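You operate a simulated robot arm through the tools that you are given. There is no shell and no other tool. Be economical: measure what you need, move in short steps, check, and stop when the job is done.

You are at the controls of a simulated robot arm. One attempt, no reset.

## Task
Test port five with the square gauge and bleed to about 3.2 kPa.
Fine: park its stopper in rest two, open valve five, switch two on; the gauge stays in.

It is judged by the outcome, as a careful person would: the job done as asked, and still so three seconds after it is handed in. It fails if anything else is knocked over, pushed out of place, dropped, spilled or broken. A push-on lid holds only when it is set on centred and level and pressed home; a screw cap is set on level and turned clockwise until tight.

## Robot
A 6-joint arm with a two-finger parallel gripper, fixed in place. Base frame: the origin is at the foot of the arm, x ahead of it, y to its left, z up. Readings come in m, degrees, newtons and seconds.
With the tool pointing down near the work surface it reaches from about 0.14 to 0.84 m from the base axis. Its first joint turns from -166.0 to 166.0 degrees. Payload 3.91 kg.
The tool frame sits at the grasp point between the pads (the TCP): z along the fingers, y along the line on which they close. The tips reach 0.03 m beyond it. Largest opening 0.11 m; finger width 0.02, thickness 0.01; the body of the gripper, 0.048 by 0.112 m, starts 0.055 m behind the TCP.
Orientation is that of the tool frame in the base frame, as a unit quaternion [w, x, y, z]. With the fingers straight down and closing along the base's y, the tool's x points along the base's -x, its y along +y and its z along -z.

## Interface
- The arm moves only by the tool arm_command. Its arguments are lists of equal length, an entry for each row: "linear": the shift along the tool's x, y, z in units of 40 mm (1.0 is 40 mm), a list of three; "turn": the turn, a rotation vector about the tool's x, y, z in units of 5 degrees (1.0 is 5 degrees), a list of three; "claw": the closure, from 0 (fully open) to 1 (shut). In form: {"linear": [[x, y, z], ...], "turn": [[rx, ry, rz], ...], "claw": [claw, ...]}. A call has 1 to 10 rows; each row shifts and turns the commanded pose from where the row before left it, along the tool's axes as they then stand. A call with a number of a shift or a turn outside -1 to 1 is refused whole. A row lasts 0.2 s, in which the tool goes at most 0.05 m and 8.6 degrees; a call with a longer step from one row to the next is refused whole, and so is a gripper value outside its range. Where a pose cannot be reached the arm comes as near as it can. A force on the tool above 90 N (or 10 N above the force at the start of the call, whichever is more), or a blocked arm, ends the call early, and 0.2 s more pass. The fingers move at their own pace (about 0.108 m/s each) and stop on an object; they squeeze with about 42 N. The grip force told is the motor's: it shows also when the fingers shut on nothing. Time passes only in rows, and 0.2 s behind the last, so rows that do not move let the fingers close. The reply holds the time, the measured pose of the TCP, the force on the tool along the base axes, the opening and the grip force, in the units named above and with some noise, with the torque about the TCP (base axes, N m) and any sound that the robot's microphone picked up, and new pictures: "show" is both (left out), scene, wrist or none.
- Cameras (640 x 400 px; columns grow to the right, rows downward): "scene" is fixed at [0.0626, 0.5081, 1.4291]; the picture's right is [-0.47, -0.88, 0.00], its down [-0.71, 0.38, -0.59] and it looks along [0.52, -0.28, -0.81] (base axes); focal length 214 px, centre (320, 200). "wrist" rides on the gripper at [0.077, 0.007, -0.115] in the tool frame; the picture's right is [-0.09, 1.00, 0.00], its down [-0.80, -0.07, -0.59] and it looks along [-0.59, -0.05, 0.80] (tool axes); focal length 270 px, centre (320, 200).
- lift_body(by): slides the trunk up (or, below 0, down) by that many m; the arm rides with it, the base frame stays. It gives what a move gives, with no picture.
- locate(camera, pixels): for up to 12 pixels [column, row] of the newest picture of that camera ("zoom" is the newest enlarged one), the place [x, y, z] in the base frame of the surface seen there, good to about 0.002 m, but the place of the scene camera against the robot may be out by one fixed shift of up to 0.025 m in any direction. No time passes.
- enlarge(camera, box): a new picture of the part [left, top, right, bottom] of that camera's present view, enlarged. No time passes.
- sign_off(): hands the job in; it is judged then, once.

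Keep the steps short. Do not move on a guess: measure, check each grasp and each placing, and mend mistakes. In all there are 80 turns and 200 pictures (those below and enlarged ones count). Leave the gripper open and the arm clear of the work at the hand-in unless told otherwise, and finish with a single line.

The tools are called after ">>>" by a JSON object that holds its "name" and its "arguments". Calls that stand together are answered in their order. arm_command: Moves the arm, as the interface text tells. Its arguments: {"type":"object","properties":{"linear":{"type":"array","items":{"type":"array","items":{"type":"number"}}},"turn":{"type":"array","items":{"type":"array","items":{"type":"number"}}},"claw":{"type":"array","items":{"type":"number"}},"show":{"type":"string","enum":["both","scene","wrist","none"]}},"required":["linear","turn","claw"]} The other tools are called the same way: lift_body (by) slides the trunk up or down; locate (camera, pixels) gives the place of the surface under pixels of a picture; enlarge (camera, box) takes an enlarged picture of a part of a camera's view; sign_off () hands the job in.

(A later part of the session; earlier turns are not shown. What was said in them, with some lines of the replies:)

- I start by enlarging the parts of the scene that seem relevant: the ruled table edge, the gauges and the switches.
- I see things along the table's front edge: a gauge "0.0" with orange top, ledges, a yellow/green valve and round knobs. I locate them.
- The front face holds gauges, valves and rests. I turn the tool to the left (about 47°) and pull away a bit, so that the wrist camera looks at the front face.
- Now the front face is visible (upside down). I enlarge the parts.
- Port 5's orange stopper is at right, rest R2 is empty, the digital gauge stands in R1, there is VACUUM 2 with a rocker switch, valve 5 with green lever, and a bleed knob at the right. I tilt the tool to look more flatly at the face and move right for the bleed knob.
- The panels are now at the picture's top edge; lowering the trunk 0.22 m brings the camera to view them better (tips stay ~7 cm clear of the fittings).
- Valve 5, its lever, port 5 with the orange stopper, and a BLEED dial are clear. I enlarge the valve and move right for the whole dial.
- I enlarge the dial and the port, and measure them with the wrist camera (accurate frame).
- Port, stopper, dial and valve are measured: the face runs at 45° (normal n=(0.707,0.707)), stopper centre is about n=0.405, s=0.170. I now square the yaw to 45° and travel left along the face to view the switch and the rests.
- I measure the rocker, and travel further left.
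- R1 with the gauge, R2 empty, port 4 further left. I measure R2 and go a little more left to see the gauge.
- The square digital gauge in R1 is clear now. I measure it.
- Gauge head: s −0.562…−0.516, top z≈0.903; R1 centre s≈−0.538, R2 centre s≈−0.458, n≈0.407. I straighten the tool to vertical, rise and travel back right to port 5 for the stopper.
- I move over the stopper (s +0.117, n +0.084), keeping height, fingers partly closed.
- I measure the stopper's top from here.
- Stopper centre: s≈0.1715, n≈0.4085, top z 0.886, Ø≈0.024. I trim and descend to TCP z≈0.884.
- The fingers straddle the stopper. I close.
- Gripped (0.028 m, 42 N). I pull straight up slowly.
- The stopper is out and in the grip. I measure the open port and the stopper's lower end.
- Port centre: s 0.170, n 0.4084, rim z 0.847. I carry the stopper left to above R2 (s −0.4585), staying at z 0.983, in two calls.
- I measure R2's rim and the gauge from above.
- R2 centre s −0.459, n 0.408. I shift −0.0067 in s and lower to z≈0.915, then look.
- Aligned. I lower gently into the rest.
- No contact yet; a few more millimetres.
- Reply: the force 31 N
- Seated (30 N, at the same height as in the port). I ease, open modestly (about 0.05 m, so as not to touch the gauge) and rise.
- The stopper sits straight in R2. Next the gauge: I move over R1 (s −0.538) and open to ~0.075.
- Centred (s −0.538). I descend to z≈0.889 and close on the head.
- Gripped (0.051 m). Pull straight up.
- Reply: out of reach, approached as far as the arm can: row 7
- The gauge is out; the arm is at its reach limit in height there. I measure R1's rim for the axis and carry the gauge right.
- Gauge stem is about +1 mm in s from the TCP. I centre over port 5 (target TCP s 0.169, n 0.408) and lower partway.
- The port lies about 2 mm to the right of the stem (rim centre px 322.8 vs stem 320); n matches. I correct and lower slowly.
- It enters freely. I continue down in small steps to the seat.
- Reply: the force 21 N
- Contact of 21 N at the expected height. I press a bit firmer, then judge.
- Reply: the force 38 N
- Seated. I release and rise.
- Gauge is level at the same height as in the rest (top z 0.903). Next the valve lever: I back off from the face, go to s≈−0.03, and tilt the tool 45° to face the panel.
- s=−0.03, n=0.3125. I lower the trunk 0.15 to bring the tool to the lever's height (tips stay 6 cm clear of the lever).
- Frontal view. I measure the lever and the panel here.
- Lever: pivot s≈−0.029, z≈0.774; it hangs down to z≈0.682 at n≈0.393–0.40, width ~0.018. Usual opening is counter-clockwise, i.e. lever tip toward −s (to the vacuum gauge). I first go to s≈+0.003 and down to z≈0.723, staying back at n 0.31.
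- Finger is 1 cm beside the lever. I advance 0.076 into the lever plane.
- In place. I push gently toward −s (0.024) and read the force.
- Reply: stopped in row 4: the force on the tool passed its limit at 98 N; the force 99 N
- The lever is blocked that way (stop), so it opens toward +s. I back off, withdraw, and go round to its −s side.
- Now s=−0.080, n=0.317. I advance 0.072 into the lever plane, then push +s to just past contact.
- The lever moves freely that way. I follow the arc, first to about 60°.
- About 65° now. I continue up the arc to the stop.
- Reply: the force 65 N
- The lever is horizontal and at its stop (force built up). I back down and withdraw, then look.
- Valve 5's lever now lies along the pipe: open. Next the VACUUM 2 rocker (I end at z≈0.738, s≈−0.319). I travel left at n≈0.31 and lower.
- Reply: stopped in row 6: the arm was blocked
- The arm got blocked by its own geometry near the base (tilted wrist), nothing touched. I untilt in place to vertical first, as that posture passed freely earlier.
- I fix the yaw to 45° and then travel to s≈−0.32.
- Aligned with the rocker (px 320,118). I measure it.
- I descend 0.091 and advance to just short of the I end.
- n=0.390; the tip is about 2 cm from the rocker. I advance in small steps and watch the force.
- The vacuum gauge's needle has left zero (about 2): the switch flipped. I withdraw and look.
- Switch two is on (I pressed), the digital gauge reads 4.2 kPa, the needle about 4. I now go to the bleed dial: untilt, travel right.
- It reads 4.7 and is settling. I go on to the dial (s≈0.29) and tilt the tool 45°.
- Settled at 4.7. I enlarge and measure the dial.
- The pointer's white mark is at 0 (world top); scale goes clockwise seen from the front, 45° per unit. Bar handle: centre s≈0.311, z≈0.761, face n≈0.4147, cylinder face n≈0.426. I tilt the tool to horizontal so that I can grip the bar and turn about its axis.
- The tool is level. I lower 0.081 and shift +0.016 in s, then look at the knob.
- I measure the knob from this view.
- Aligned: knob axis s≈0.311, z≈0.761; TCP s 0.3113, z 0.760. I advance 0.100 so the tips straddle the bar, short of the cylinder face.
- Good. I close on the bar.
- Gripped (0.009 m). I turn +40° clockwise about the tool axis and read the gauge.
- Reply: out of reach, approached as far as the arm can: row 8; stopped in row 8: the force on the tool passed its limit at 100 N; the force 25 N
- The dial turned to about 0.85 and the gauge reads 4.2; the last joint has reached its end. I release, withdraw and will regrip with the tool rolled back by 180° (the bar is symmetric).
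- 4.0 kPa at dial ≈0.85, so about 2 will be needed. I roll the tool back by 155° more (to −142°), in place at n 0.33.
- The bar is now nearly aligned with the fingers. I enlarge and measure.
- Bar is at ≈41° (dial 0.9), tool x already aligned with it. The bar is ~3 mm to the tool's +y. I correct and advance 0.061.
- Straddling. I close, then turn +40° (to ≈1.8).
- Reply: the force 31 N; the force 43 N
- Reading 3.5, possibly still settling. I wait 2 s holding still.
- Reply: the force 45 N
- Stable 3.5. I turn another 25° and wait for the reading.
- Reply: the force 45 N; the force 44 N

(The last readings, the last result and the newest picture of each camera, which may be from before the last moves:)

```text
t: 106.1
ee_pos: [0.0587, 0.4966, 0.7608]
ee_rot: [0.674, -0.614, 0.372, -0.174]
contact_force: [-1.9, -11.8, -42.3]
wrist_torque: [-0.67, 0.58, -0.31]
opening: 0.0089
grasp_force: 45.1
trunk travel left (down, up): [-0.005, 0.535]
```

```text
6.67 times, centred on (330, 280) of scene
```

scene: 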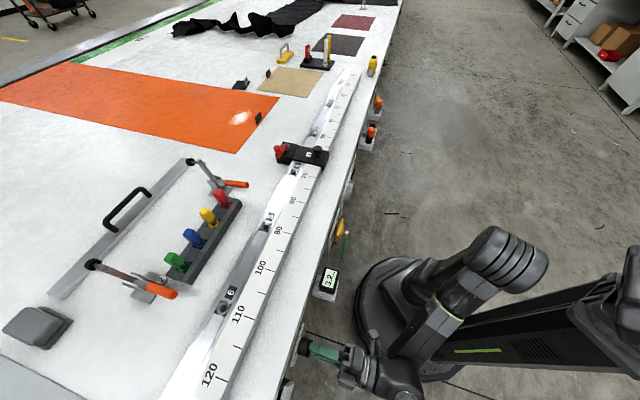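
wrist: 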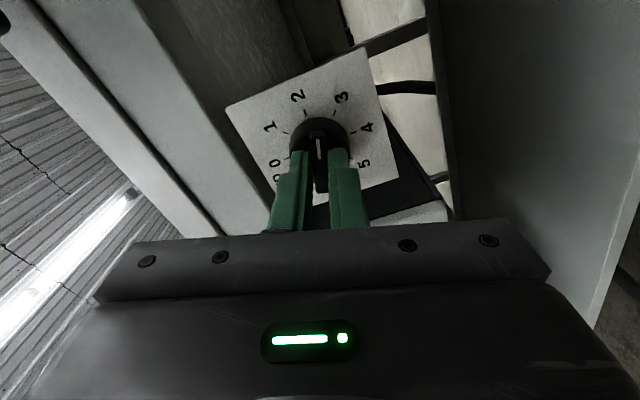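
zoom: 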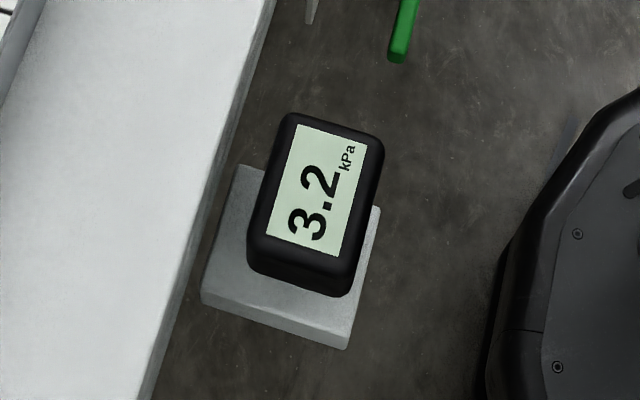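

3.2 kPa. I release the knob, withdraw along the tool axis, and check that it stays.

>>> {"name": "arm_command", "arguments": {"linear": [[0, 0, 0], [0, 0, 0], [0, 0, -0.2], [0, 0, -0.5], [0, 0, -0.7], [0, 0, -0.7], [0, 0, -0.7], [0, 0, 0]], "turn": [[0, 0, 0], [0, 0, 0], [0, 0, 0], [0, 0, 0], [0, 0, 0], [0, 0, 0], [0, 0, 0], [0, 0, 0]], "claw": [0.75, 0.7, 0.7, 0.7, 0.7, 0.7, 0.5, 0], "show": "both"}}

>>> {"name": "enlarge", "arguments": {"camera": "scene", "box": [290, 250, 370, 310]}}

>>> {"name": "enlarge", "arguments": {"camera": "wrist", "box": [200, 40, 440, 200]}}

>>> {"name": "enlarge", "arguments": {"camera": "scene", "box": [320, 80, 420, 260]}}

```text
t: 107.9
ee_pos: [-0.0219, 0.4153, 0.7661]
ee_rot: [0.676, -0.612, 0.372, -0.173]
contact_force: [-0.1, -0.3, -0.1]
wrist_torque: [-0.02, -0.02, 0.03]
opening: 0.1102
grasp_force: 0.1
trunk travel left (down, up): [-0.005, 0.535]
```

scene: 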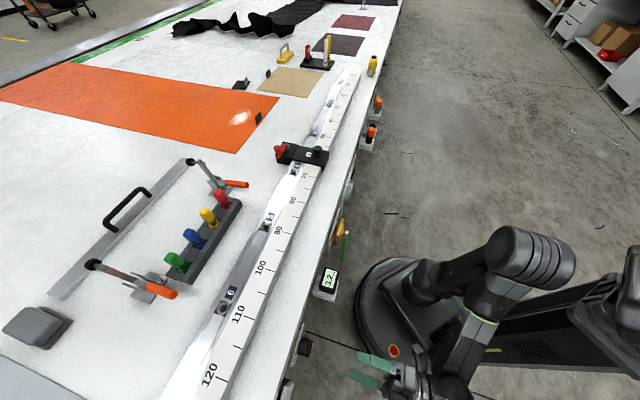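
wrist: 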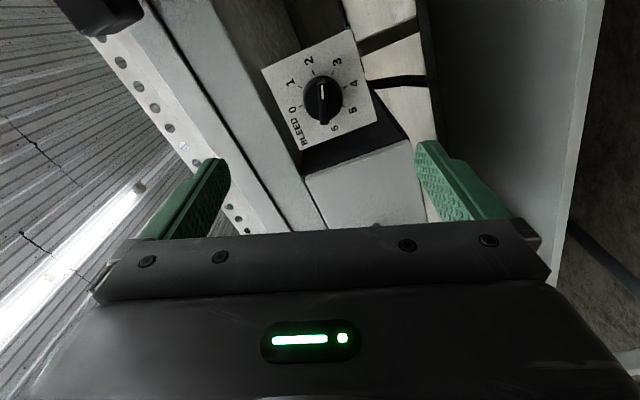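

```text
6.67 times, centred on (330, 280) of scene
```

zoom: 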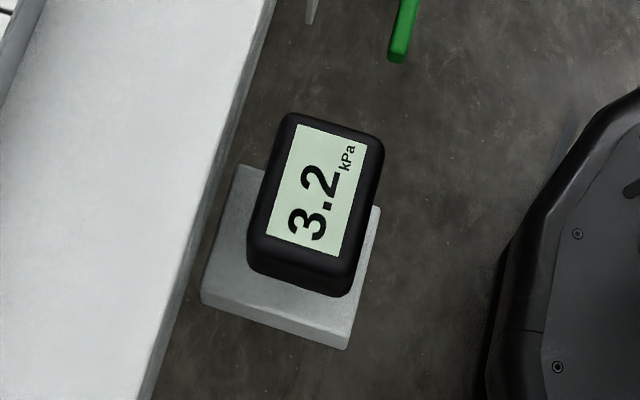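

```text
2.50 times, centred on (320, 120) of wrist
```

zoom: 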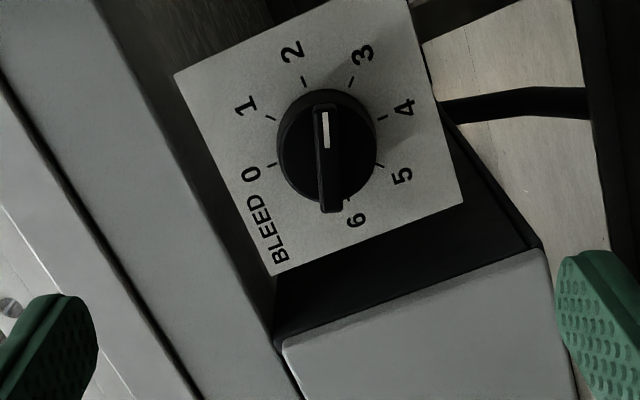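

```text
2.22 times, centred on (370, 170) of scene
```

zoom: 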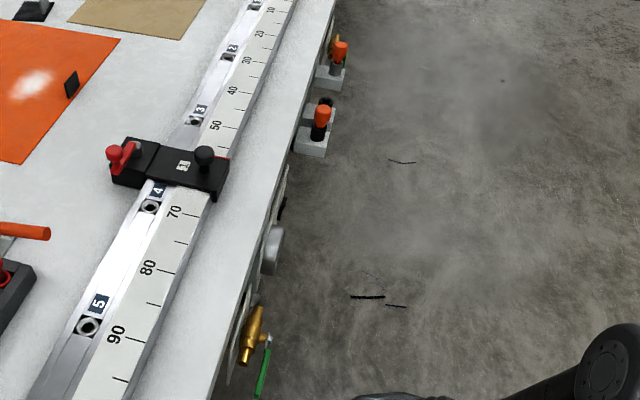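

The gauge holds 3.2 kPa, the stopper stands in R2, valve 5 is open, switch two is on, and the gripper is open and about 10 cm clear of the panel. I hand in.

>>> {"name": "sign_off", "arguments": {}}

```text
The job is handed in.
```

Port five is tested: the square gauge is in it and held at 3.2 kPa, its stopper is in rest two, valve five is open and switch two is on.
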